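You operate a simulated robot arm through the tools that you are given. There is no shell and no other tool. Be economical: measure what you need, move in short steps, check, and stop when the job is done.

Carry out the task below with a simulated robot arm. There is one attempt and no reset: what you move stays moved.

JOB
Slide the three keypads on the glass plate up close to the long bar, side by side.
Fine: slide, don't lift: first purple band up to the bar, then teal up to purple, then grey up to teal, each square and within a finger's width; last slide the short bar up to the grey one; the long bar stays put.
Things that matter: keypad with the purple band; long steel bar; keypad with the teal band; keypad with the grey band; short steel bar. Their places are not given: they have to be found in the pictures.

The check looks at the end state, three seconds after you hand in, the way a careful person would. Anything else that was tipped, shoved, dropped, spilled or broken makes it a failure.

ROBOT AND FRAMES
A 7-joint arm with a two-finger parallel gripper, fixed in place. Base frame: the origin is at the foot of the arm, x ahead of it, y to its left, z up; the work surface is at about z = 0.758. Units: m, degrees, N and s.
With the tool pointing down near the work surface it reaches from about 0.48 to 0.92 m from the base axis. Its first joint turns from -115.0 to 115.0 degrees. Payload 3.91 kg.
Tool frame: the origin (TCP) lies between the finger pads and is the grasp point; the fingertips stand 0.03 m ahead of it; z points along the fingers, y is the line along which they close. The gripper opens to 0.11 m. The fingers are 0.02 m wide and 0.01 m thick; the gripper's body (0.048 by 0.112 m) begins 0.055 m behind the TCP.
Orientation is told as [roll, pitch, yaw] about the base's x, y, z axes, in that order, counted from this pose: with the fingers straight down and closing along the base's y, the tool's x points along the base's -x, its y along +y and its z along -z.

CONTROLS
- The arm moves only by the tool arm_command. Its argument "plan" is one flat list of numbers, 7 for each row, row after row: the gripper command, from -1 (fully open) to 1 (shut), values between in proportion, then the shift along the tool's x, y, z in m, then the turn, a rotation vector about the tool's x, y, z in degrees. In form: [grip, tx, ty, tz, wx, wy, wz, grip, tx, ty, tz, wx, wy, wz, ...]. A call has 1 to 8 rows; each row shifts and turns the commanded pose from where the row before left it, along the tool's axes as they then stand. Each row takes 0.2 s and may step no farther than 0.05 m and 8.6 degrees from the row before; otherwise, or with a gripper value out of range, the whole call is refused. A pose out of reach is approached as far as the arm can. The call stops where the force on the tool passes 40 N (or 10 N more than at its start, if that is more) or the arm is blocked; 0.2 s more then pass. Each finger travels about 0.153 m/s and halts on what it meets, pressing with about 37 N; the grip force reading is that of the motor and also rises with nothing between the fingers. The clock runs only during rows and for 0.2 s after the last one: add rows that do not move to give the fingers time. It gives the time, the measured TCP pose, the force on the tool (base axes), the opening and the grip force at its end, in the units of the frame above (readings bear some noise).
- Cameras (640 x 400 px; columns grow to the right, rows downward): "scene" is fixed at [0.4001, -0.6479, 1.3057]; the picture's right is [0.93, -0.38, 0.00], its down [-0.19, -0.47, -0.86] and it looks along [0.32, 0.80, -0.50] (base axes); focal length 353 px, centre (320, 200). "wrist" rides on the gripper at [0.072, 0.017, -0.103] in the tool frame; the picture's right is [-0.23, 0.97, 0.00], its down [-0.76, -0.18, -0.62] and it looks along [-0.61, -0.14, 0.78] (tool axes); focal length 222 px, centre (320, 200).
- capture(camera): a new picture of that camera. It takes no simulated time.
- raise_lower(by): slides the trunk up (or, below 0, down) by that many m; the arm rides with it, the base frame stays. It gives what a move gives, with no picture.
- probe_pixels(camera, pixels): for up to 12 pixels [column, row] of the newest picture of that camera ("zoom" is the newest enlarged one), the place [x, y, z] in the base frame of the surface seen there, good to about 0.002 m. It takes no simulated time.
- enlarge(camera, box): a new picture of the part [left, top, right, bottom] of that camera's present view, enlarged. It takes no simulated time.
- job_done(): hands the job in; it is judged then, once.

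Work in short steps. Measure before you move; look again where a grasp or a placing could have gone wrong, and mend it. You have 80 turns and 54 pictures in all, those below and enlarged ones among them. Open the gripper and draw the arm clear of the work before you hand the job in, unless the task says otherwise; then end with one line.

The tools are called after "Call:" as name(argument=value, ...) on one line, values as JSON. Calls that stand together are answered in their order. arm_command: Moves the arm, as the interface text tells. Its arguments: {"type":"object","properties":{"plan":{"type":"array","items":{"type":"number"}}},"required":["plan"]} The other tools are called the same way: raise_lower (by) slides the trunk up or down; capture (camera) takes a picture; probe_pixels (camera, pixels) gives the place of the surface under pixels of a picture; enlarge (camera, box) takes an enlarged picture of a part of a camera's view; job_done () hands the job in.

At the start:

```text
t: 0.0
tool_pos: [0.6173, 0.2514, 0.9602]
tool_rot: [-0.1, 0.0, 0.0]
force: [-0.5, 0.0, -0.3]
opening: 0.1101
gripper_force: 0.0
trunk travel left (down, up): [-0.675, 0.315]
```

scene: 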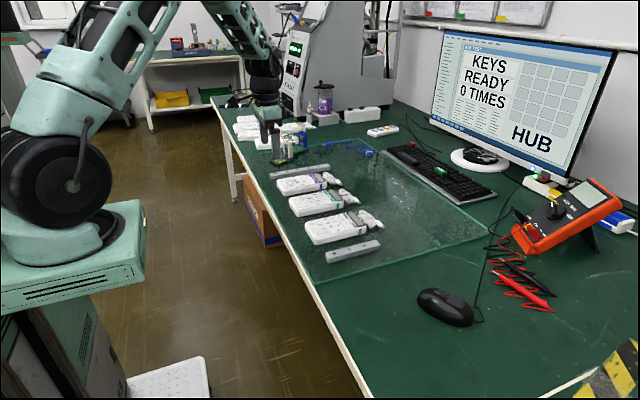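
wrist: 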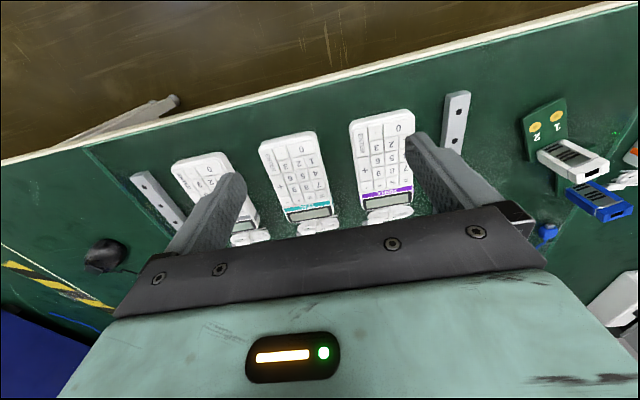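

The scene shows the long bar around (300,172), keypads at (305,184), (322,202), (337,227), and the short bar at (352,252). I'll enlarge that area for measurements.

Call:
enlarge(camera="scene", box=[256, 150, 400, 270])

Call:
enlarge(camera="wrist", box=[100, 80, 500, 260])

```text
3.33 times, centred on (328, 210) of scene
```

zoom: 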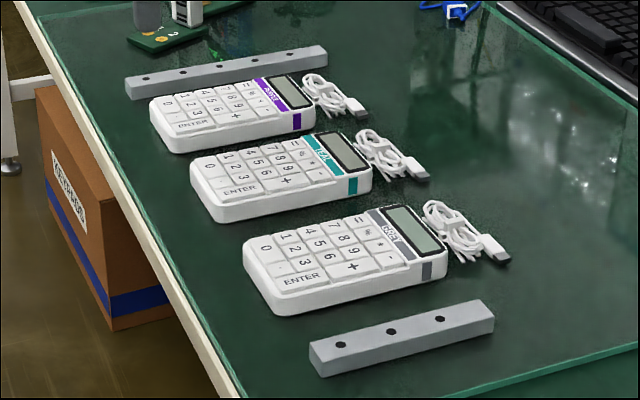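

```text
1.60 times, centred on (300, 170) of wrist
```

zoom: 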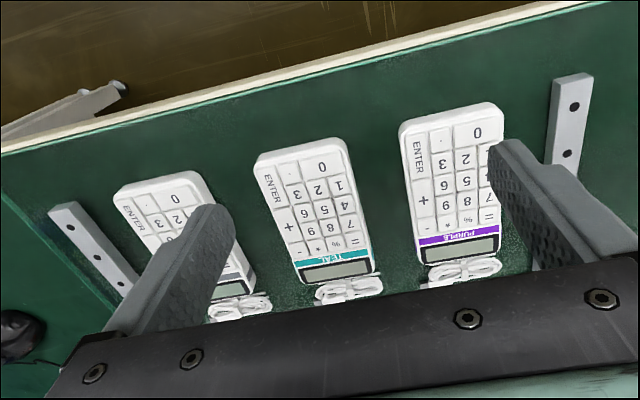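

I'll retake the scene zoom and probe corners of the bars and keypads there.

Call:
enlarge(camera="scene", box=[256, 150, 400, 270])

```text
3.33 times, centred on (328, 210) of scene
```

zoom: 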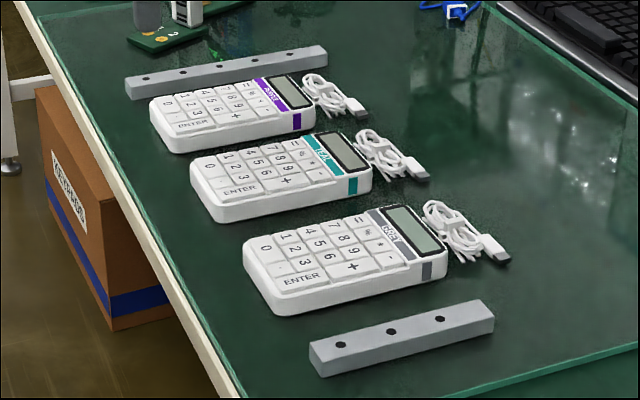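

Probing the tops: long bar ends, purple, teal, grey keypad corners, short bar corners.

Call:
probe_pixels(camera="zoom", pixels=[[126, 79], [322, 47], [326, 55], [128, 90], [154, 103], [178, 137], [294, 77], [312, 105], [194, 163], [218, 205], [338, 135], [368, 170]])

Call:
probe_pixels(camera="zoom", pixels=[[247, 244], [276, 297], [408, 208], [442, 248], [312, 346], [322, 363], [480, 303], [492, 317], [182, 149], [224, 218], [284, 310], [322, 374]])

Call:
probe_pixels(camera="zoom", pixels=[[330, 85], [352, 112], [385, 140], [425, 175], [455, 210], [500, 255], [400, 300], [262, 222], [440, 255], [365, 180], [312, 115], [160, 70]])

```text
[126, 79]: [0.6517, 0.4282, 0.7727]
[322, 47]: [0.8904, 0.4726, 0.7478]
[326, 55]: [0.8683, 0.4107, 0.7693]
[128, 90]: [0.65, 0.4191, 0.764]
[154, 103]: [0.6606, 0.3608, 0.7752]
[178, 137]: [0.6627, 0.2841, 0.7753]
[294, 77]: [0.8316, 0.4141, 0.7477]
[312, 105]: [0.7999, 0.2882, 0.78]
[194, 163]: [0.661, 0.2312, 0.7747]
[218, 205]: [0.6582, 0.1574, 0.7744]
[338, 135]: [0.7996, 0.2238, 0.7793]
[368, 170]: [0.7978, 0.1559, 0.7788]
```

```text
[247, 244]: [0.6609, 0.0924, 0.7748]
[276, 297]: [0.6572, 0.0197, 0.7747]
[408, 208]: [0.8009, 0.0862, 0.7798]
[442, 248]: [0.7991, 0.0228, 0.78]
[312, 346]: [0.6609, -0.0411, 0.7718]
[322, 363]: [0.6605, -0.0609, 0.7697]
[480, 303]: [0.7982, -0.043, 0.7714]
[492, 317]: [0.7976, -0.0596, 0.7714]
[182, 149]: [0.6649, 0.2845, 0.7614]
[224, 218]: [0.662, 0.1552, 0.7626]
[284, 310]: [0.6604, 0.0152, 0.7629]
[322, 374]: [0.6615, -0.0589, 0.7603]
```

```text
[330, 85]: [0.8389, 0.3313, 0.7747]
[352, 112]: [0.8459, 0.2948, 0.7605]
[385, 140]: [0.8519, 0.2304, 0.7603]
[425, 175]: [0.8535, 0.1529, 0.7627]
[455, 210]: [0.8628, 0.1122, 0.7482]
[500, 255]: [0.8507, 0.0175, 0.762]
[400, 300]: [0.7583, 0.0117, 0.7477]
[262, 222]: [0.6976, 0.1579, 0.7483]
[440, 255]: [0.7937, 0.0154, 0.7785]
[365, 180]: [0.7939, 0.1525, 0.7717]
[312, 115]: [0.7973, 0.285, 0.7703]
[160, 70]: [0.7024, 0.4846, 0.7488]
```

The glass top looks to be about z=0.757. The keypads span x 0.657–0.803, with y edges purple 0.284–0.36, teal 0.155–0.232 and grey 0.015–0.092. The short bar is at y −0.06 to −0.04 and the long bar's near face is at about 0.41. I'll turn the gripper so its fingers spread along x and push squarely with both. First the yaw, up high.

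Call:
arm_command(plan=[-0.64, 0, 0, 0, 0, 0, -8.5, -0.64, 0, 0, 0, 0, 0, -8.5, -0.64, 0, 0, 0, 0, 0, -8.5, -0.64, 0, 0, 0, 0, 0, -8.5, -0.64, 0, 0, 0, 0, 0, -8.5, -0.64, 0, 0, 0, 0, 0, -8.5, -0.64, 0, 0, 0, 0, 0, -8.5, -0.64, 0, 0, 0, 0, 0, -8.5])

```text
t: 1.8
tool_pos: [0.6171, 0.2527, 0.9607]
tool_rot: [0.0, 0.0, 68.2]
force: [0.2, 0.0, -0.5]
opening: 0.0902
gripper_force: 0.0
trunk travel left (down, up): [-0.675, 0.315]
```

Yaw reads 68.2, so I'll finish the turn to 90. Then tool x is −y and tool y is −x, and I shift to x=0.73, y=0.258.

Call:
arm_command(plan=[-0.64, 0, 0, 0, 0, 0, -7.3, -0.64, 0, 0, 0, 0, 0, -7.3, -0.64, 0, 0, 0, 0, 0, -7.3, -0.64, 0, -0.04, 0, 0, 0, 0, -0.64, 0, -0.04, 0, 0, 0, 0, -0.64, -0.006, -0.033, 0, 0, 0, 0])

Call:
capture(camera="wrist")

```text
t: 3.2
tool_pos: [0.7294, 0.2572, 0.9599]
tool_rot: [0.0, 0.0, 90.0]
force: [0.1, 0.1, 0.6]
opening: 0.0903
gripper_force: 0.1
trunk travel left (down, up): [-0.675, 0.315]
```

```text
48 pictures are left
```

wrist: 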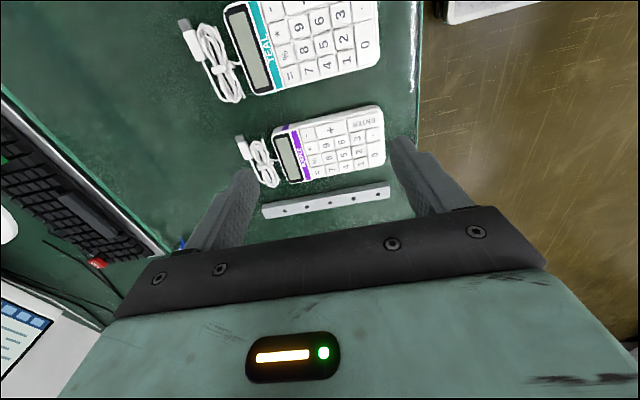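

Good view of purple at (330,145) and the long bar at (325,203). I'll enlarge to measure edges.

Call:
enlarge(camera="wrist", box=[220, 80, 420, 220])

```text
2.86 times, centred on (320, 150) of wrist
```

zoom: 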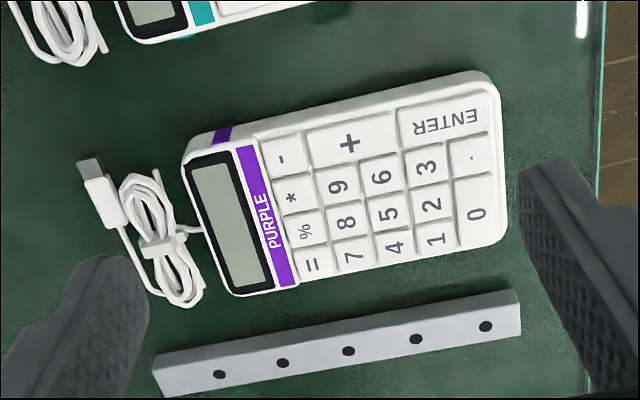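

Probing along the bar's near top edge, the keypad's bar-facing edge, its near edge, and teal's edge.

Call:
probe_pixels(camera="zoom", pixels=[[160, 359], [330, 327], [510, 294], [175, 390], [515, 333], [250, 291], [370, 266], [485, 243], [200, 137], [330, 101], [470, 75], [220, 25]])

Call:
probe_pixels(camera="zoom", pixels=[[160, 40], [280, 8], [88, 165], [190, 303], [150, 175], [200, 228], [80, 62], [100, 45], [340, 60], [400, 240]])

```text
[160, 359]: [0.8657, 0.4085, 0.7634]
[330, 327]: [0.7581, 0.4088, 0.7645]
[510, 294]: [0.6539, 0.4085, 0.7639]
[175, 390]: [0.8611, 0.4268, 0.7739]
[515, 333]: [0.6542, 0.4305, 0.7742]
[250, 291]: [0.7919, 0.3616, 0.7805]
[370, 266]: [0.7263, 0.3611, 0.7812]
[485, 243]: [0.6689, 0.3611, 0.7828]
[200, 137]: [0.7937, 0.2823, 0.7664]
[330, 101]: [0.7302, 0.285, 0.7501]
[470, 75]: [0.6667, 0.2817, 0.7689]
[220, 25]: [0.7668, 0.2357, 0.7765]
```

```text
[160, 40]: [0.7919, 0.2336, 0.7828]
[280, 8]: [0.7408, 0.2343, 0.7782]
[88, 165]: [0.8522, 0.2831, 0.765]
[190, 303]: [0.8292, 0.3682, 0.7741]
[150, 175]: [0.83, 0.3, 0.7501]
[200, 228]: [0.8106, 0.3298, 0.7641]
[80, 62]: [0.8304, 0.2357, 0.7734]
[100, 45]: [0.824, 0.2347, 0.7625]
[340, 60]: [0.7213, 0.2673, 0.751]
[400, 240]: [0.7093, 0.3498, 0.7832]
```

Everything is square to the axes. The bar face is at y=0.4085, purple spans 0.282–0.362, and its cable coil reaches about 0.368, so I'll leave a gap of about 9 mm. I descend at y≈0.258 between teal and purple.

Call:
arm_command(plan=[-0.64, -0.001, 0, 0.045, 0, 0, 0, -0.64, 0, 0, 0.045, 0, 0, 0, -0.64, 0, 0, 0.04, 0, 0, 0, -0.64, 0, 0, 0.02, 0, 0, 0, -0.64, 0, 0, 0.01, 0, 0, 0, -0.64, 0, 0, 0.006, 0, 0, 0])

Call:
capture(camera="wrist")

Call:
enlarge(camera="scene", box=[256, 150, 400, 270])

```text
t: 4.6
tool_pos: [0.7304, 0.2591, 0.793]
tool_rot: [0.0, 0.1, 89.9]
force: [-0.5, 0.1, 0.4]
opening: 0.0901
gripper_force: 0.0
trunk travel left (down, up): [-0.675, 0.315]
```

```text
46 pictures are left
```

wrist: 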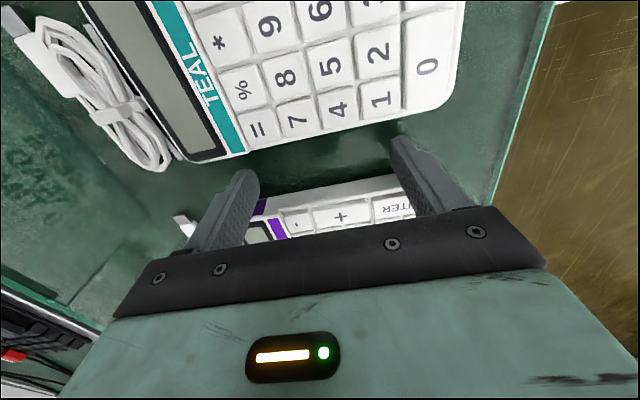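

```text
3.33 times, centred on (328, 210) of scene
```

zoom: 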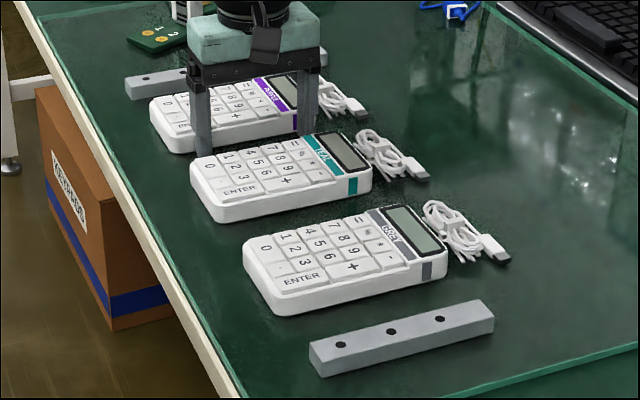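

The fingers are in the gap with no contact. I push +y slowly, to y≈0.291 first.

Call:
arm_command(plan=[-0.64, -0.006, 0, 0, 0, 0, 0, -0.64, -0.004, 0, 0, 0, 0, 0, -0.64, -0.004, 0, 0, 0, 0, 0, -0.64, -0.004, 0, 0, 0, 0, 0, -0.64, -0.004, 0, 0, 0, 0, 0, -0.64, -0.004, 0, 0, 0, 0, 0, -0.64, -0.004, 0, 0, 0, 0, 0, -0.64, -0.002, 0, 0, 0, 0, 0])

Call:
enlarge(camera="scene", box=[260, 150, 380, 225])

```text
t: 6.4
tool_pos: [0.7298, 0.2905, 0.7954]
tool_rot: [0.0, 0.0, 89.9]
force: [0.6, -0.2, 1.0]
opening: 0.0904
gripper_force: 0.1
trunk travel left (down, up): [-0.675, 0.315]
```

```text
5.33 times, centred on (320, 188) of scene
```

zoom: 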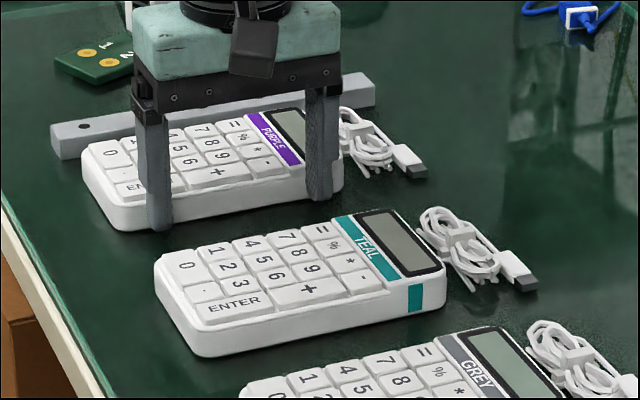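

Purple and its cable slide along squarely with small forces. I continue to y≈0.310.

Call:
arm_command(plan=[-0.64, -0.004, 0, 0, 0, 0, 0, -0.64, -0.004, 0, 0, 0, 0, 0, -0.64, -0.004, 0, 0, 0, 0, 0, -0.64, -0.004, 0, 0, 0, 0, 0, -0.64, -0.003, 0, 0, 0, 0, 0, -0.64, 0, 0, 0, 0, 0, 0])

Call:
enlarge(camera="scene", box=[260, 150, 380, 225])

Call:
probe_pixels(camera="zoom", pixels=[[100, 216], [240, 190]])

```text
t: 7.8
tool_pos: [0.7305, 0.3094, 0.7936]
tool_rot: [0.0, 0.0, 89.9]
force: [-0.4, -0.2, -0.2]
opening: 0.0903
gripper_force: 0.1
trunk travel left (down, up): [-0.675, 0.315]
```

```text
5.33 times, centred on (320, 188) of scene
```

zoom: 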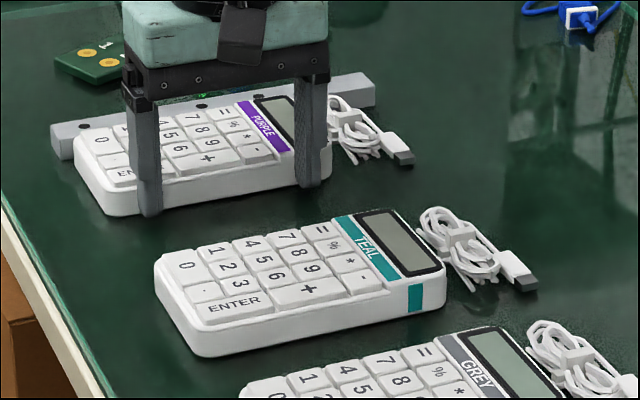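

```text
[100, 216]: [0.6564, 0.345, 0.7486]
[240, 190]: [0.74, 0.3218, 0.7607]
```

Purple's near face is now at about 0.321. I back off, rise, and move to y≈0.257 at height to check the gap.

Call:
arm_command(plan=[-0.64, 0.01, 0, 0, 0, 0, 0, -0.64, 0.016, 0, 0, 0, 0, 0, -0.64, 0, 0, -0.04, 0, 0, 0, -0.64, 0, 0, -0.045, 0, 0, 0, -0.64, 0, 0, -0.045, 0, 0, 0, -0.64, 0, 0, 0, 0, 0, 0])

Call:
enlarge(camera="wrist", box=[220, 80, 420, 220])

```text
t: 9.2
tool_pos: [0.73, 0.2836, 0.9238]
tool_rot: [0.1, 0.1, 90.1]
force: [-0.5, -0.1, -1.0]
opening: 0.0904
gripper_force: 0.1
trunk travel left (down, up): [-0.675, 0.315]
```

```text
2.86 times, centred on (320, 150) of wrist
```

zoom: 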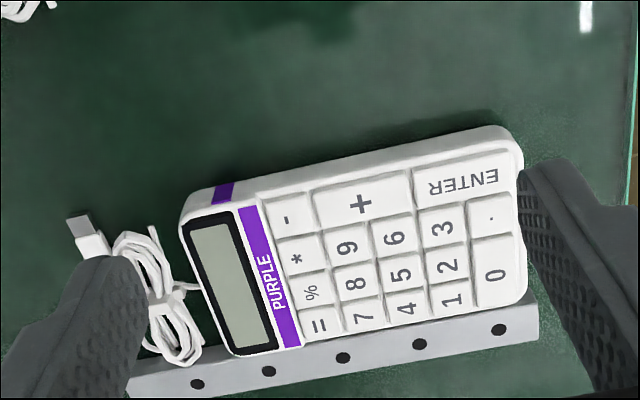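

The keypad top now overlaps the bar in view, so I probe edges to find the real gap.

Call:
probe_pixels(camera="zoom", pixels=[[250, 353], [380, 326], [500, 302], [525, 300], [530, 305], [200, 195], [340, 155], [490, 127], [180, 362], [210, 380], [400, 355], [186, 357]])

```text
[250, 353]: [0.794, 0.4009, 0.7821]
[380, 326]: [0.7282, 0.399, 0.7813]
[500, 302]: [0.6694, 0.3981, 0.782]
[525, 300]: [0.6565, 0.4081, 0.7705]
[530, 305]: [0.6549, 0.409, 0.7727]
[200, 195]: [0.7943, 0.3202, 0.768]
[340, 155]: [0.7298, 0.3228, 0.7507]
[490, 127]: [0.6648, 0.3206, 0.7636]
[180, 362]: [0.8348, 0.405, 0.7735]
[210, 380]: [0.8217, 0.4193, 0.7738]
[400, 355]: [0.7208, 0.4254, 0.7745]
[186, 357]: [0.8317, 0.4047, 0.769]
```

The gap is about 8–9 mm, square, and the bar hasn't moved. Next I move over to y≈0.124 at height and look at teal.

Call:
arm_command(plan=[-0.64, 0.04, 0, -0.015, 0, 0, 0, -0.64, 0.04, 0, -0.02, 0, 0, 0, -0.64, 0.04, 0, 0, 0, 0, 0, -0.64, 0.04, 0, 0, 0, 0, 0, -0.64, 0, 0, 0, 0, 0, 0])

Call:
enlarge(camera="wrist", box=[200, 60, 440, 230])

```text
t: 10.4
tool_pos: [0.7288, 0.125, 0.9576]
tool_rot: [-0.1, 0.1, 89.9]
force: [0.8, 0.3, 0.0]
opening: 0.0904
gripper_force: 0.0
trunk travel left (down, up): [-0.675, 0.315]
```

```text
2.35 times, centred on (320, 145) of wrist
```

zoom: 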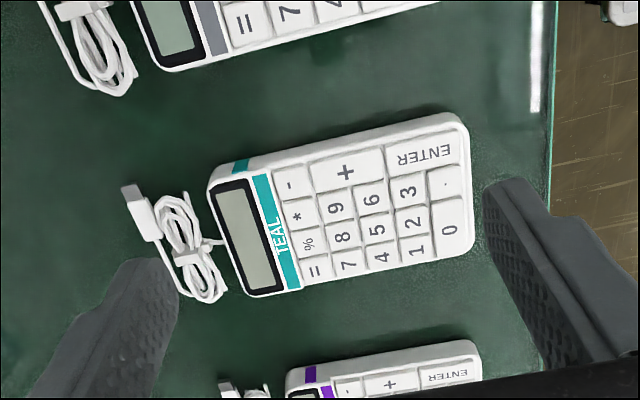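

Probing teal's edges, grey's far edge, and the cable.

Call:
probe_pixels(camera="zoom", pixels=[[262, 292], [370, 271], [455, 254], [225, 168], [440, 119], [218, 304], [185, 66], [350, 26], [128, 94], [300, 370], [460, 344], [130, 188]])

```text
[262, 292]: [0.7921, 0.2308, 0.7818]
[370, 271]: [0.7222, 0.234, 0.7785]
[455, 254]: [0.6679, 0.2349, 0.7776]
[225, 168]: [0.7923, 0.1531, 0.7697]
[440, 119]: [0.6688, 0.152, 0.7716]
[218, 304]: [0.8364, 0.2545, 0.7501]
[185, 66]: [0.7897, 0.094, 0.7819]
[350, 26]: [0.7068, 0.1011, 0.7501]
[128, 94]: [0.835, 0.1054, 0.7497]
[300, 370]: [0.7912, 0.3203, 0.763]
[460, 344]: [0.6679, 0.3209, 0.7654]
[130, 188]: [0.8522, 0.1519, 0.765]
```

Teal spans 0.1525–0.233, so I aim for its near face at about 0.232 (TCP 0.222). Descending at y≈0.124.

Call:
arm_command(plan=[-0.64, 0, 0, 0.045, 0, 0, 0, -0.64, 0, -0.001, 0.045, 0, 0, 0, -0.64, 0, 0, 0.04, 0, 0, 0, -0.64, 0, 0, 0.02, 0, 0, 0, -0.64, 0, 0, 0.014, 0, 0, 0, -0.64, 0, 0, 0, 0, 0, 0])

```text
t: 11.8
tool_pos: [0.7303, 0.1247, 0.7933]
tool_rot: [0.0, 0.0, 89.9]
force: [0.0, -0.3, 0.5]
opening: 0.0903
gripper_force: 0.0
trunk travel left (down, up): [-0.675, 0.315]
```

At depth with no contact. I push from 0.1247 to about 0.167 first.

Call:
arm_command(plan=[-0.64, -0.008, 0, 0, 0, 0, 0, -0.64, -0.006, 0, 0, 0, 0, 0, -0.64, -0.004, 0, 0, 0, 0, 0, -0.64, -0.005, 0, 0, 0, 0, 0, -0.64, -0.005, 0, 0, 0, 0, 0, -0.64, -0.005, 0, 0, 0, 0, 0, -0.64, -0.005, 0, 0, 0, 0, 0, -0.64, -0.004, 0, 0, 0, 0, 0])

Call:
enlarge(camera="scene", box=[260, 150, 380, 225])

```text
t: 13.6
tool_pos: [0.7299, 0.1662, 0.796]
tool_rot: [0.1, 0.1, 89.9]
force: [-1.3, -0.2, -0.3]
opening: 0.0903
gripper_force: 0.1
trunk travel left (down, up): [-0.675, 0.315]
```

```text
5.33 times, centred on (320, 188) of scene
```

zoom: 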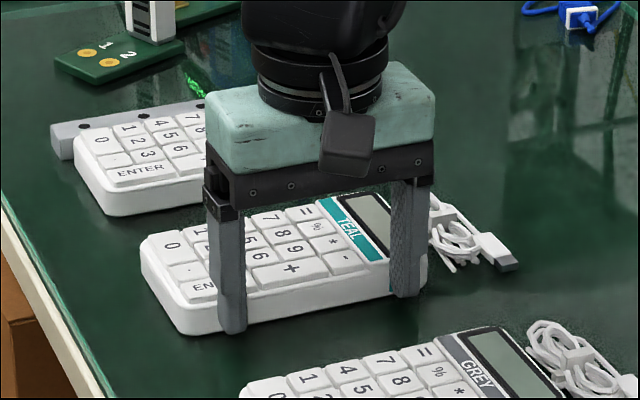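

Square so far. I continue 40 mm.

Call:
arm_command(plan=[-0.64, -0.005, 0, 0, 0, 0, 0, -0.64, -0.005, 0, 0, 0, 0, 0, -0.64, -0.005, 0, 0, 0, 0, 0, -0.64, -0.005, 0, 0, 0, 0, 0, -0.64, -0.005, 0, 0, 0, 0, 0, -0.64, -0.005, 0, 0, 0, 0, 0, -0.64, -0.005, 0, 0, 0, 0, 0, -0.64, -0.005, 0, 0, 0, 0, 0])

Call:
enlarge(camera="scene", box=[260, 150, 380, 225])

```text
t: 15.4
tool_pos: [0.7297, 0.2049, 0.7951]
tool_rot: [-0.1, 0.0, 89.9]
force: [-0.3, -1.1, -0.5]
opening: 0.0903
gripper_force: 0.0
trunk travel left (down, up): [-0.675, 0.315]
```

```text
5.33 times, centred on (320, 188) of scene
```

zoom: 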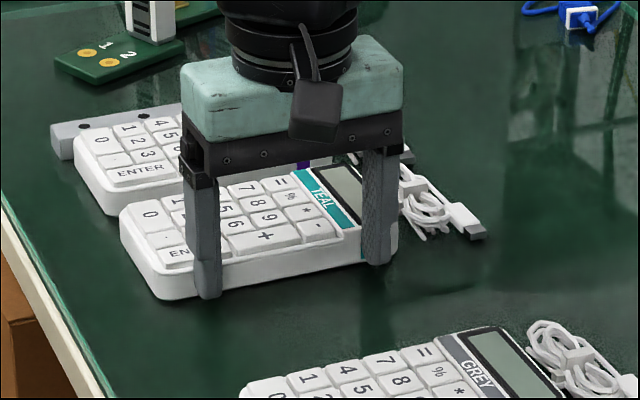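

Still square. About 16 mm more takes it to TCP y≈0.2215.

Call:
arm_command(plan=[-0.64, -0.004, 0, 0, 0, 0, 0, -0.64, -0.004, 0, 0, 0, 0, 0, -0.64, -0.004, 0, 0, 0, 0, 0, -0.64, -0.0025, 0, 0, 0, 0, 0, -0.64, -0.0015, 0, 0, 0, 0, 0, -0.64, 0, 0, 0, 0, 0, 0])

Call:
enlarge(camera="scene", box=[260, 150, 380, 225])

```text
t: 16.8
tool_pos: [0.7313, 0.2218, 0.7944]
tool_rot: [-0.1, -0.1, 89.9]
force: [-0.4, -0.5, -0.3]
opening: 0.0902
gripper_force: 0.0
trunk travel left (down, up): [-0.675, 0.315]
```

```text
5.33 times, centred on (320, 188) of scene
```

zoom: 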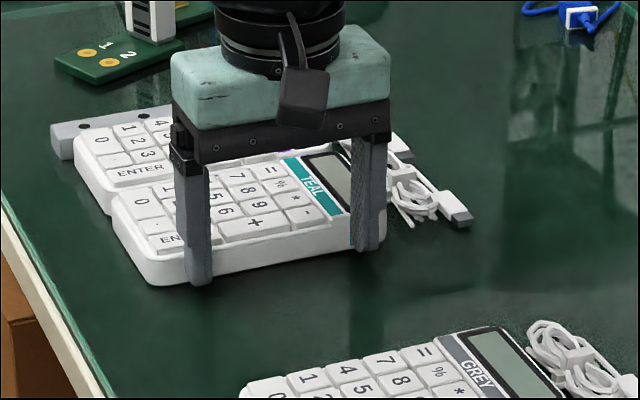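

Teal is close to purple. I back off, rise, and look from the wrist.

Call:
arm_command(plan=[-0.64, 0.01, 0, 0, 0, 0, 0, -0.64, 0.02, 0, 0, 0, 0, 0, -0.64, 0, 0, -0.04, 0, 0, 0, -0.64, 0, 0, -0.045, 0, 0, 0, -0.64, 0, 0, -0.045, 0, 0, 0, -0.64, 0.02, 0, -0.035, 0, 0, 0, -0.64, 0, 0, 0, 0, 0, 0])

Call:
enlarge(camera="wrist", box=[200, 70, 440, 230])

```text
t: 18.4
tool_pos: [0.7291, 0.1726, 0.9577]
tool_rot: [0.0, 0.0, 89.9]
force: [0.1, 0.2, -0.3]
opening: 0.0901
gripper_force: 0.1
trunk travel left (down, up): [-0.675, 0.315]
```

```text
2.50 times, centred on (320, 150) of wrist
```

zoom: 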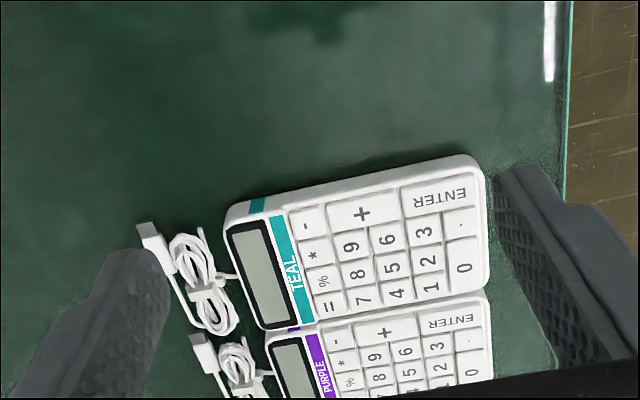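

Call:
probe_pixels(camera="zoom", pixels=[[275, 327], [380, 307], [470, 289], [245, 206], [455, 161], [215, 332], [200, 337], [320, 325], [440, 303], [275, 335], [340, 328], [480, 298]])

```text
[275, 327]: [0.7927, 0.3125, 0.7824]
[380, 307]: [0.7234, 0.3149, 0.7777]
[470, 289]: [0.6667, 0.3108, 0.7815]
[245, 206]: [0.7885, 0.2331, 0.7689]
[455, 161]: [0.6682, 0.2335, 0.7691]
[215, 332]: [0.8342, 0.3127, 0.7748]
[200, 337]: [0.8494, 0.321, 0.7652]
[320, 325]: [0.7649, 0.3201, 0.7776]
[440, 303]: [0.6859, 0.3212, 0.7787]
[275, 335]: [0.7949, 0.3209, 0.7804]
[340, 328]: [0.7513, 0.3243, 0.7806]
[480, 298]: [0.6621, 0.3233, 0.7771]
```

The gap is about 8 mm, square, with teal's near face at about 0.2325. I said I'd check each before pushing, so I move to y≈−0.013 and look at grey.

Call:
arm_command(plan=[-0.64, 0.045, 0, 0, 0, 0, 0, -0.64, 0.045, 0, 0, 0, 0, 0, -0.64, 0.045, 0, 0, 0, 0, 0, -0.64, 0.045, 0, 0, 0, 0, 0, -0.64, 0.006, 0, 0, 0, 0, 0, -0.64, 0, 0, 0, 0, 0, 0])

Call:
enlarge(camera="wrist", box=[200, 60, 440, 230])

```text
t: 19.8
tool_pos: [0.7295, -0.0156, 0.9599]
tool_rot: [0.0, 0.0, 90.0]
force: [0.0, 0.5, -0.4]
opening: 0.0905
gripper_force: 0.1
trunk travel left (down, up): [-0.675, 0.315]
```

```text
2.35 times, centred on (320, 145) of wrist
```

zoom: 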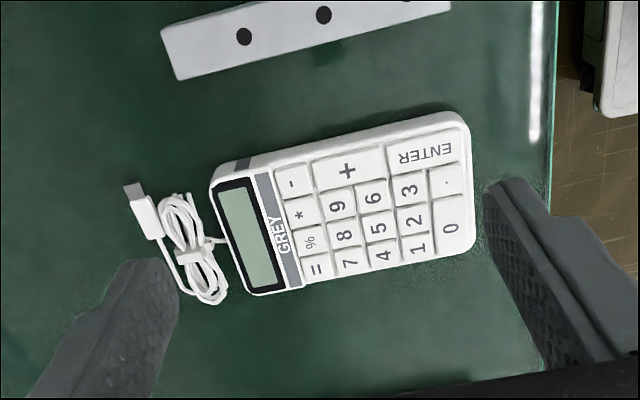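

Call:
probe_pixels(camera="zoom", pixels=[[262, 291], [370, 270], [455, 252], [228, 166], [440, 117], [180, 78], [300, 48], [440, 11], [164, 30], [215, 292], [128, 187]])

```text
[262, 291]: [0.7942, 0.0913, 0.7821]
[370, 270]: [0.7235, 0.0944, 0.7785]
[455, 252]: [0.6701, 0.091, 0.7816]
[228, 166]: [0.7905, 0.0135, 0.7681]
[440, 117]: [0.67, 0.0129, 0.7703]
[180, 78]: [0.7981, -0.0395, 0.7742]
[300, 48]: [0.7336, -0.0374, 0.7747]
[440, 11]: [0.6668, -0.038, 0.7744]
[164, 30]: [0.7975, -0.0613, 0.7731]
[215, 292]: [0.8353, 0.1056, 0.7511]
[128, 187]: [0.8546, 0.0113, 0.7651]
```

Grey spans 0.0125–0.0925 and the short bar −0.061 to −0.038. I descend at y≈−0.013.

Call:
arm_command(plan=[-0.64, -0.002, 0, 0.045, 0, 0, 0, -0.64, 0, 0, 0.045, 0, 0, 0, -0.64, 0, 0, 0.04, 0, 0, 0, -0.64, 0, 0, 0.02, 0, 0, 0, -0.64, 0, 0, 0.015, 0, 0, 0, -0.64, 0, 0, 0, 0, 0, 0])

```text
t: 21.2
tool_pos: [0.7314, -0.0141, 0.7944]
tool_rot: [0.0, 0.0, 89.9]
force: [0.8, 0.5, 0.2]
opening: 0.0903
gripper_force: 0.0
trunk travel left (down, up): [-0.675, 0.315]
```

No contact. I push grey: 42 mm of travel first.

Call:
arm_command(plan=[-0.64, -0.008, 0, 0, 0, 0, 0, -0.64, -0.006, 0, 0, 0, 0, 0, -0.64, -0.004, 0, 0, 0, 0, 0, -0.64, -0.005, 0, 0, 0, 0, 0, -0.64, -0.005, 0, 0, 0, 0, 0, -0.64, -0.005, 0, 0, 0, 0, 0, -0.64, -0.005, 0, 0, 0, 0, 0, -0.64, -0.004, 0, 0, 0, 0, 0])

Call:
enlarge(camera="scene", box=[256, 150, 400, 270])

```text
t: 23.0
tool_pos: [0.7307, 0.0303, 0.7945]
tool_rot: [0.0, 0.0, 89.9]
force: [0.2, -0.4, -0.6]
opening: 0.0905
gripper_force: 0.1
trunk travel left (down, up): [-0.675, 0.315]
```

```text
3.33 times, centred on (328, 210) of scene
```

zoom: 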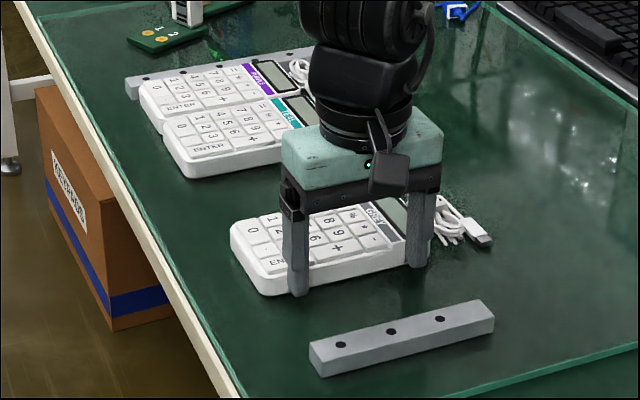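

Square. TCP is at y=0.030 and the target is 0.134; I push 40 mm twice, then check.

Call:
arm_command(plan=[-0.64, -0.005, 0, 0, 0, 0, 0, -0.64, -0.005, 0, 0, 0, 0, 0, -0.64, -0.005, 0, 0, 0, 0, 0, -0.64, -0.005, 0, 0, 0, 0, 0, -0.64, -0.005, 0, 0, 0, 0, 0, -0.64, -0.005, 0, 0, 0, 0, 0, -0.64, -0.005, 0, 0, 0, 0, 0, -0.64, -0.005, 0, 0, 0, 0, 0])

Call:
arm_command(plan=[-0.64, -0.005, 0, 0, 0, 0, 0, -0.64, -0.005, 0, 0, 0, 0, 0, -0.64, -0.005, 0, 0, 0, 0, 0, -0.64, -0.005, 0, 0, 0, 0, 0, -0.64, -0.005, 0, 0, 0, 0, 0, -0.64, -0.005, 0, 0, 0, 0, 0, -0.64, -0.005, 0, 0, 0, 0, 0, -0.64, -0.005, 0, 0, 0, 0, 0])

Call:
enlarge(camera="scene", box=[256, 150, 400, 270])

```text
t: 24.8
tool_pos: [0.7314, 0.0686, 0.7952]
tool_rot: [0.1, 0.0, 89.9]
force: [0.2, -0.4, -0.1]
opening: 0.0903
gripper_force: 0.0
trunk travel left (down, up): [-0.675, 0.315]
```

```text
t: 26.6
tool_pos: [0.7302, 0.1096, 0.7946]
tool_rot: [0.1, -0.1, 89.8]
force: [0.1, -0.8, -0.1]
opening: 0.0901
gripper_force: 0.1
trunk travel left (down, up): [-0.675, 0.315]
```

```text
3.33 times, centred on (328, 210) of scene
```

zoom: 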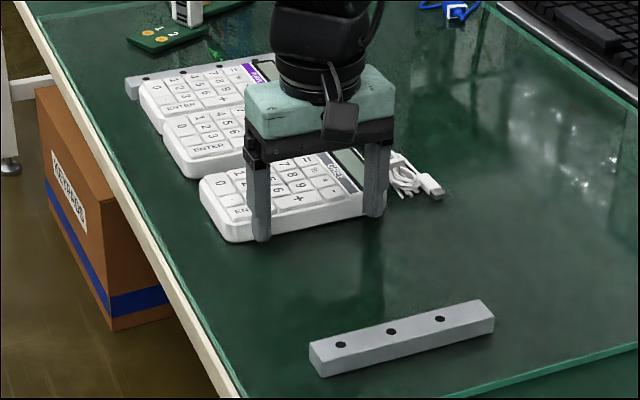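

Gap is still about 32 mm. I advance 24 mm more, to y≈0.1335.

Call:
arm_command(plan=[-0.64, -0.005, 0, 0, 0, 0, 0, -0.64, -0.005, 0, 0, 0, 0, 0, -0.64, -0.004, 0, 0, 0, 0, 0, -0.64, -0.004, 0, 0, 0, 0, 0, -0.64, -0.004, 0, 0, 0, 0, 0, -0.64, -0.002, 0, 0, 0, 0, 0, -0.64, 0, 0, 0, 0, 0, 0])

Call:
arm_command(plan=[-0.64, 0.01, 0, 0, 0, 0, 0, -0.64, 0.02, 0, 0, 0, 0, 0, -0.64, 0, 0, -0.04, 0, 0, 0, -0.64, 0, 0, -0.045, 0, 0, 0, -0.64, 0, 0, -0.045, 0, 0, 0, -0.64, 0.02, 0, -0.035, 0, 0, 0, -0.64, 0, 0, 0, 0, 0, 0])

Call:
enlarge(camera="wrist", box=[200, 70, 440, 230])

```text
t: 28.2
tool_pos: [0.7302, 0.1343, 0.7953]
tool_rot: [0.0, 0.0, 89.9]
force: [-0.4, -0.5, -0.1]
opening: 0.0902
gripper_force: 0.0
trunk travel left (down, up): [-0.675, 0.315]
```

```text
t: 29.8
tool_pos: [0.7344, 0.0846, 0.9619]
tool_rot: [0.0, -0.1, 89.9]
force: [-0.6, -0.1, -0.4]
opening: 0.0899
gripper_force: 0.0
trunk travel left (down, up): [-0.675, 0.315]
```

```text
2.50 times, centred on (320, 150) of wrist
```

zoom: 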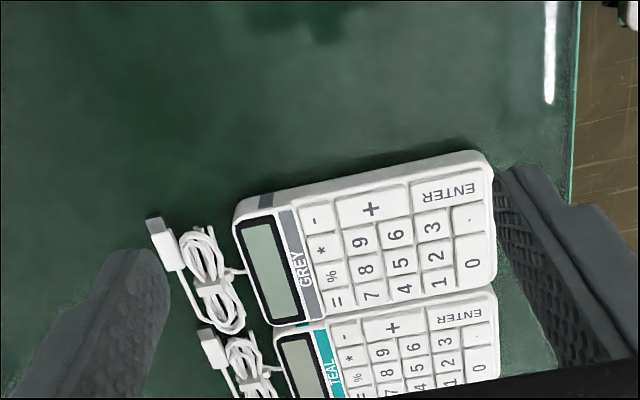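

Call:
probe_pixels(camera="zoom", pixels=[[285, 322], [390, 301], [480, 283], [255, 200], [465, 156], [330, 320], [450, 298], [290, 330], [230, 333], [205, 332], [155, 220]])

```text
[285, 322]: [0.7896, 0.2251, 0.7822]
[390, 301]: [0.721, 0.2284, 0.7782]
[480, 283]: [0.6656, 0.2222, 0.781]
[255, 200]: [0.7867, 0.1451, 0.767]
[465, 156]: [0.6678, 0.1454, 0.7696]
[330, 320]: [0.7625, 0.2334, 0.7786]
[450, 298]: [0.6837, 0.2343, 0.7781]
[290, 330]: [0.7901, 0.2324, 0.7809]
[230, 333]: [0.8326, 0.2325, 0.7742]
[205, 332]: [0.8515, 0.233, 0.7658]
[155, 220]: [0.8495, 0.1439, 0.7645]
```

Grey's gap is about 7–8 mm, square, with its near face at about 0.1447. Last is the short bar: I move to y≈−0.087, behind it.

Call:
arm_command(plan=[-0.64, 0.045, 0, 0, 0, 0, 0, -0.64, 0.045, 0, 0, 0, 0, 0, -0.64, 0.045, 0, 0, 0, 0, 0, -0.64, 0.036, 0, 0, 0, 0, 0, -0.64, 0, 0, 0, 0, 0, 0])

Call:
enlarge(camera="wrist", box=[200, 60, 440, 230])

```text
t: 31.0
tool_pos: [0.7313, -0.0882, 0.962]
tool_rot: [0.0, 0.0, 90.0]
force: [0.4, 0.3, -0.2]
opening: 0.0903
gripper_force: 0.0
trunk travel left (down, up): [-0.675, 0.315]
```

```text
2.35 times, centred on (320, 145) of wrist
```

zoom: 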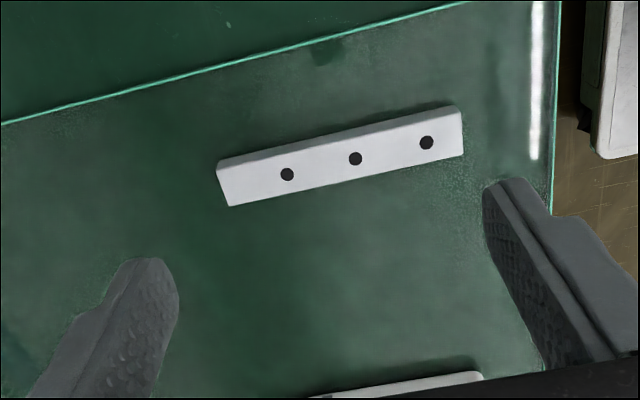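

Call:
probe_pixels(camera="zoom", pixels=[[222, 163], [455, 108], [340, 137], [232, 204], [460, 154], [345, 180], [460, 376]])

Call:
arm_command(plan=[-0.64, 0, 0, 0.045, 0, 0, 0, -0.64, 0, 0, 0.045, 0, 0, 0, -0.64, 0, 0, 0.04, 0, 0, 0, -0.64, 0, 0, 0.02, 0, 0, 0, -0.64, 0, 0, 0.016, 0, 0, 0, -0.64, 0, 0, 0, 0, 0, 0])

```text
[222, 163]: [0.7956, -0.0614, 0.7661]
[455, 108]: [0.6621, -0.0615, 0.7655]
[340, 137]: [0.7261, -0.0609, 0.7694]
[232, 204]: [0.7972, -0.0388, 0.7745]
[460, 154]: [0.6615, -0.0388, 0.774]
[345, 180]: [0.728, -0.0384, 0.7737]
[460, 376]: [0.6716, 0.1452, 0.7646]
```

```text
t: 32.4
tool_pos: [0.7284, -0.0881, 0.7943]
tool_rot: [0.0, 0.0, 89.9]
force: [0.8, 0.1, 0.3]
opening: 0.0904
gripper_force: 0.0
trunk travel left (down, up): [-0.675, 0.315]
```

The bar is 23 mm wide, so the final TCP y is about 0.104. I make contact and push the first part.

Call:
arm_command(plan=[-0.64, -0.008, 0, 0, 0, 0, 0, -0.64, -0.006, 0, 0, 0, 0, 0, -0.64, -0.004, 0, 0, 0, 0, 0, -0.64, -0.005, 0, 0, 0, 0, 0, -0.64, -0.005, 0, 0, 0, 0, 0, -0.64, -0.005, 0, 0, 0, 0, 0, -0.64, -0.005, 0, 0, 0, 0, 0, -0.64, -0.005, 0, 0, 0, 0, 0])

Call:
enlarge(camera="scene", box=[256, 150, 400, 270])

```text
t: 34.2
tool_pos: [0.7312, -0.0442, 0.7945]
tool_rot: [0.0, 0.0, 89.8]
force: [0.1, -0.9, -0.1]
opening: 0.09
gripper_force: 0.0
trunk travel left (down, up): [-0.675, 0.315]
```

```text
3.33 times, centred on (328, 210) of scene
```

zoom: 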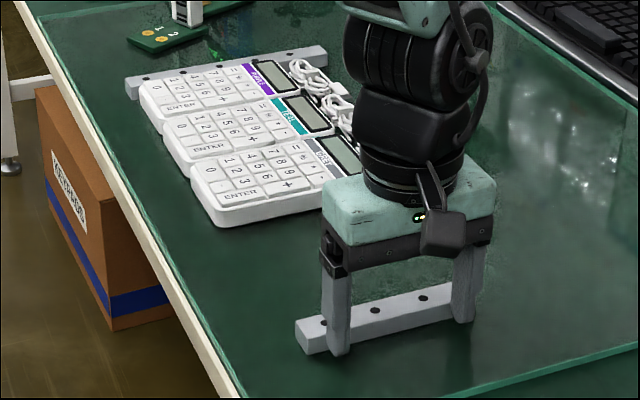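

The bar moves squarely. The remaining travel is 148 mm; I push 120 mm, then check.

Call:
arm_command(plan=[-0.64, -0.005, 0, 0, 0, 0, 0, -0.64, -0.005, 0, 0, 0, 0, 0, -0.64, -0.005, 0, 0, 0, 0, 0, -0.64, -0.005, 0, 0, 0, 0, 0, -0.64, -0.005, 0, 0, 0, 0, 0, -0.64, -0.005, 0, 0, 0, 0, 0, -0.64, -0.005, 0, 0, 0, 0, 0, -0.64, -0.005, 0, 0, 0, 0, 0])

Call:
arm_command(plan=[-0.64, -0.005, 0, 0, 0, 0, 0, -0.64, -0.005, 0, 0, 0, 0, 0, -0.64, -0.005, 0, 0, 0, 0, 0, -0.64, -0.005, 0, 0, 0, 0, 0, -0.64, -0.005, 0, 0, 0, 0, 0, -0.64, -0.005, 0, 0, 0, 0, 0, -0.64, -0.005, 0, 0, 0, 0, 0, -0.64, -0.005, 0, 0, 0, 0, 0])

Call:
arm_command(plan=[-0.64, -0.005, 0, 0, 0, 0, 0, -0.64, -0.005, 0, 0, 0, 0, 0, -0.64, -0.005, 0, 0, 0, 0, 0, -0.64, -0.005, 0, 0, 0, 0, 0, -0.64, -0.005, 0, 0, 0, 0, 0, -0.64, -0.005, 0, 0, 0, 0, 0, -0.64, -0.005, 0, 0, 0, 0, 0, -0.64, -0.005, 0, 0, 0, 0, 0])

Call:
enlarge(camera="scene", box=[256, 150, 400, 270])

```text
t: 36.0
tool_pos: [0.7309, -0.0052, 0.7935]
tool_rot: [0.0, 0.0, 89.9]
force: [-0.3, -1.1, -0.3]
opening: 0.0904
gripper_force: 0.4
trunk travel left (down, up): [-0.675, 0.315]
```

```text
t: 37.8
tool_pos: [0.7304, 0.036, 0.7926]
tool_rot: [-0.1, 0.0, 90.0]
force: [0.7, -1.3, 0.3]
opening: 0.0899
gripper_force: 0.2
trunk travel left (down, up): [-0.675, 0.315]
```

```text
t: 39.6
tool_pos: [0.7306, 0.0759, 0.7936]
tool_rot: [-0.1, 0.1, 89.9]
force: [0.7, -1.5, 0.2]
opening: 0.0902
gripper_force: 0.0
trunk travel left (down, up): [-0.675, 0.315]
```

```text
3.33 times, centred on (328, 210) of scene
```

zoom: 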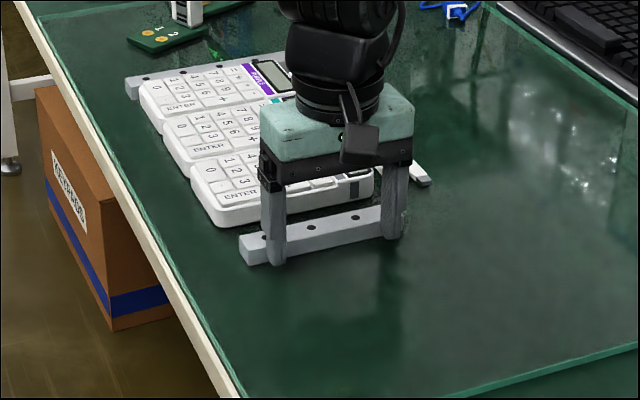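

Now the last 28 mm to y≈0.104, then back off and rise for inspection.

Call:
arm_command(plan=[-0.64, -0.005, 0, 0, 0, 0, 0, -0.64, -0.005, 0, 0, 0, 0, 0, -0.64, -0.005, 0, 0, 0, 0, 0, -0.64, -0.005, 0, 0, 0, 0, 0, -0.64, -0.004, 0, 0, 0, 0, 0, -0.64, -0.003, 0, 0, 0, 0, 0, -0.64, -0.0015, 0, 0, 0, 0, 0, -0.64, 0, 0, 0, 0, 0, 0])

Call:
arm_command(plan=[-0.64, 0.01, 0, 0, 0, 0, 0, -0.64, 0.02, 0, 0, 0, 0, 0, -0.64, 0, 0, -0.04, 0, 0, 0, -0.64, 0, 0, -0.045, 0, 0, 0, -0.64, 0, 0, -0.045, 0, 0, 0, -0.64, 0.02, 0, -0.035, 0, 0, 0, -1, 0.02, 0, -0.02, 0, 0, 0, -1, 0, 0, 0, 0, 0, 0])

Call:
enlarge(camera="wrist", box=[200, 70, 440, 230])

```text
t: 41.4
tool_pos: [0.73, 0.1049, 0.7943]
tool_rot: [0.0, -0.1, 89.9]
force: [0.1, -1.0, 0.2]
opening: 0.0902
gripper_force: 0.0
trunk travel left (down, up): [-0.675, 0.315]
```

```text
t: 43.2
tool_pos: [0.7308, 0.0341, 0.9788]
tool_rot: [0.0, -0.1, 89.9]
force: [0.0, -0.2, -0.2]
opening: 0.1099
gripper_force: 0.1
trunk travel left (down, up): [-0.675, 0.315]
```

```text
2.50 times, centred on (320, 150) of wrist
```

zoom: 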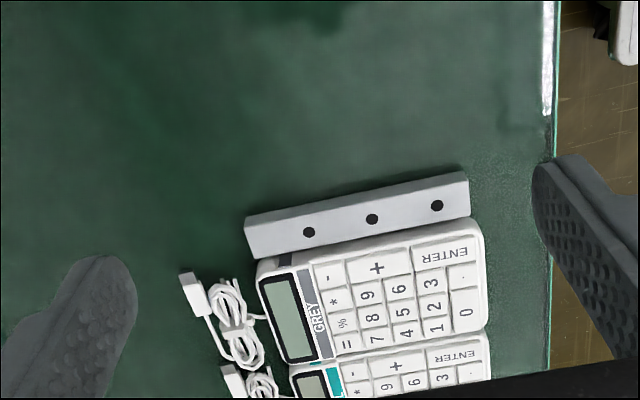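

Call:
probe_pixels(camera="zoom", pixels=[[260, 255], [365, 233], [465, 213], [250, 218], [460, 174], [275, 260], [370, 240], [460, 224], [290, 360], [470, 324]])

Call:
enlarge(camera="scene", box=[256, 150, 400, 240])

```text
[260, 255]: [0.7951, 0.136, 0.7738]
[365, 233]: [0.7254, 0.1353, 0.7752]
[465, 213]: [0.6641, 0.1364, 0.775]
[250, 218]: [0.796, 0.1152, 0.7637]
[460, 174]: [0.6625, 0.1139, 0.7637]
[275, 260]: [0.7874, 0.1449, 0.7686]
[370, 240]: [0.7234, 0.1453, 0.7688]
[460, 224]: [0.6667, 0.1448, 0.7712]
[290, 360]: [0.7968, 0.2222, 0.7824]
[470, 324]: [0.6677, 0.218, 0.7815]
```

```text
4.44 times, centred on (328, 195) of scene
```

zoom: 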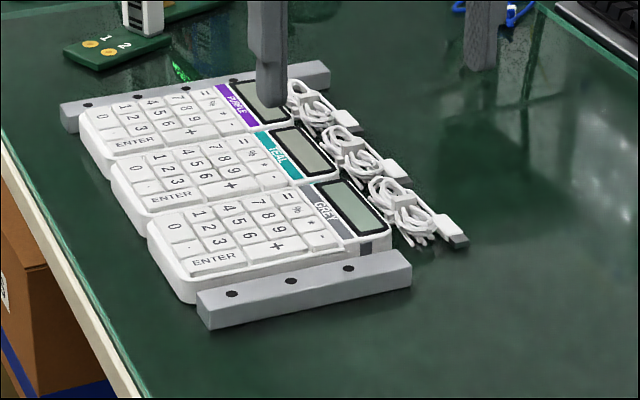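

The layout looks right, with every gap about 8 mm. I'll draw the arm clear, then check the full scene, including the monitor and the green glint behind the long bar.

Call:
arm_command(plan=[-1, 0.045, 0, -0.03, 0, 0, 0, -1, 0.045, 0, -0.02, 0, 0, 0, -1, 0.045, 0, 0, 0, 0, 0, -1, 0.045, 0.03, 0, 0, 0, 0, -1, 0, 0, 0, 0, 0, 0])

Call:
capture(camera="scene")

Call:
enlarge(camera="scene", box=[240, 120, 384, 220])

```text
refused: row 1 steps farther than a row can; nothing moved
```

```text
27 pictures are left
```

scene: 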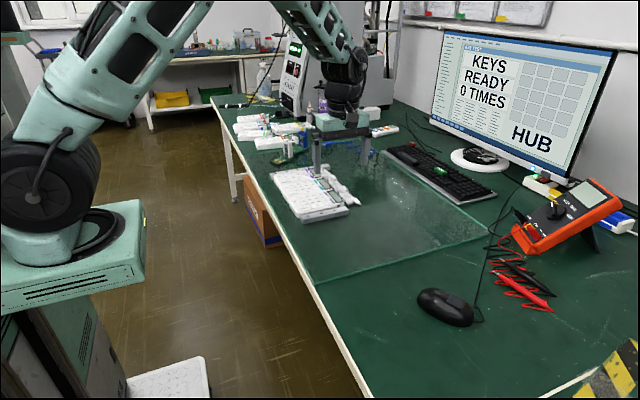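

```text
4.00 times, centred on (312, 170) of scene
```

zoom: 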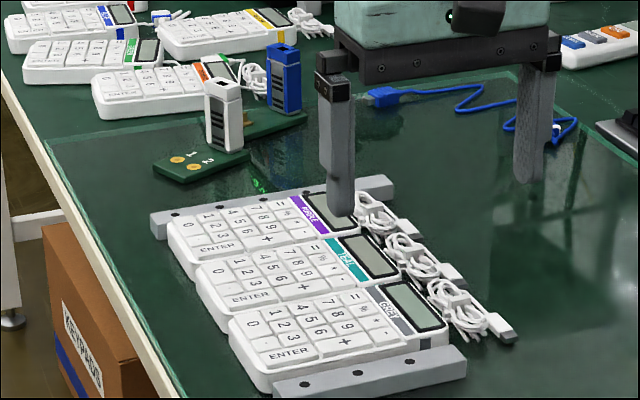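

The monitor is unchanged, and the green glint looks like a reflection in the glass. That row was refused for being too long, so I retreat in smaller steps.

Call:
arm_command(plan=[-1, 0.035, 0, -0.03, 0, 0, 0, -1, 0.04, 0, -0.02, 0, 0, 0, -1, 0.045, 0, 0, 0, 0, 0, -1, 0.035, 0.03, 0, 0, 0, 0, -1, 0, 0, 0, 0, 0, 0])

Call:
enlarge(camera="scene", box=[240, 120, 384, 220])

```text
t: 44.4
tool_pos: [0.7032, -0.1206, 1.0262]
tool_rot: [0.0, -0.1, 89.9]
force: [0.0, -0.2, 0.2]
opening: 0.11
gripper_force: 0.0
trunk travel left (down, up): [-0.675, 0.315]
```

```text
4.00 times, centred on (312, 170) of scene
```

zoom: 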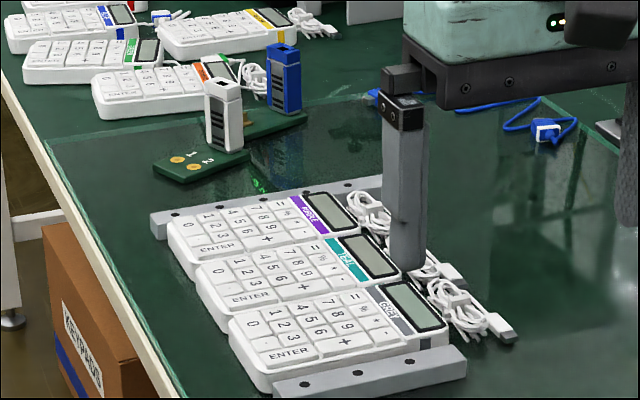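

The row is square and close, nothing else has moved, and the gripper is open and clear. Handing in.

Call:
job_done()

```text
The job is handed in.
```

The purple, teal and grey keypads now sit side by side against the long bar, with the short bar slid up to grey; gaps are about 8 mm, all are square, and the long bar did not move.
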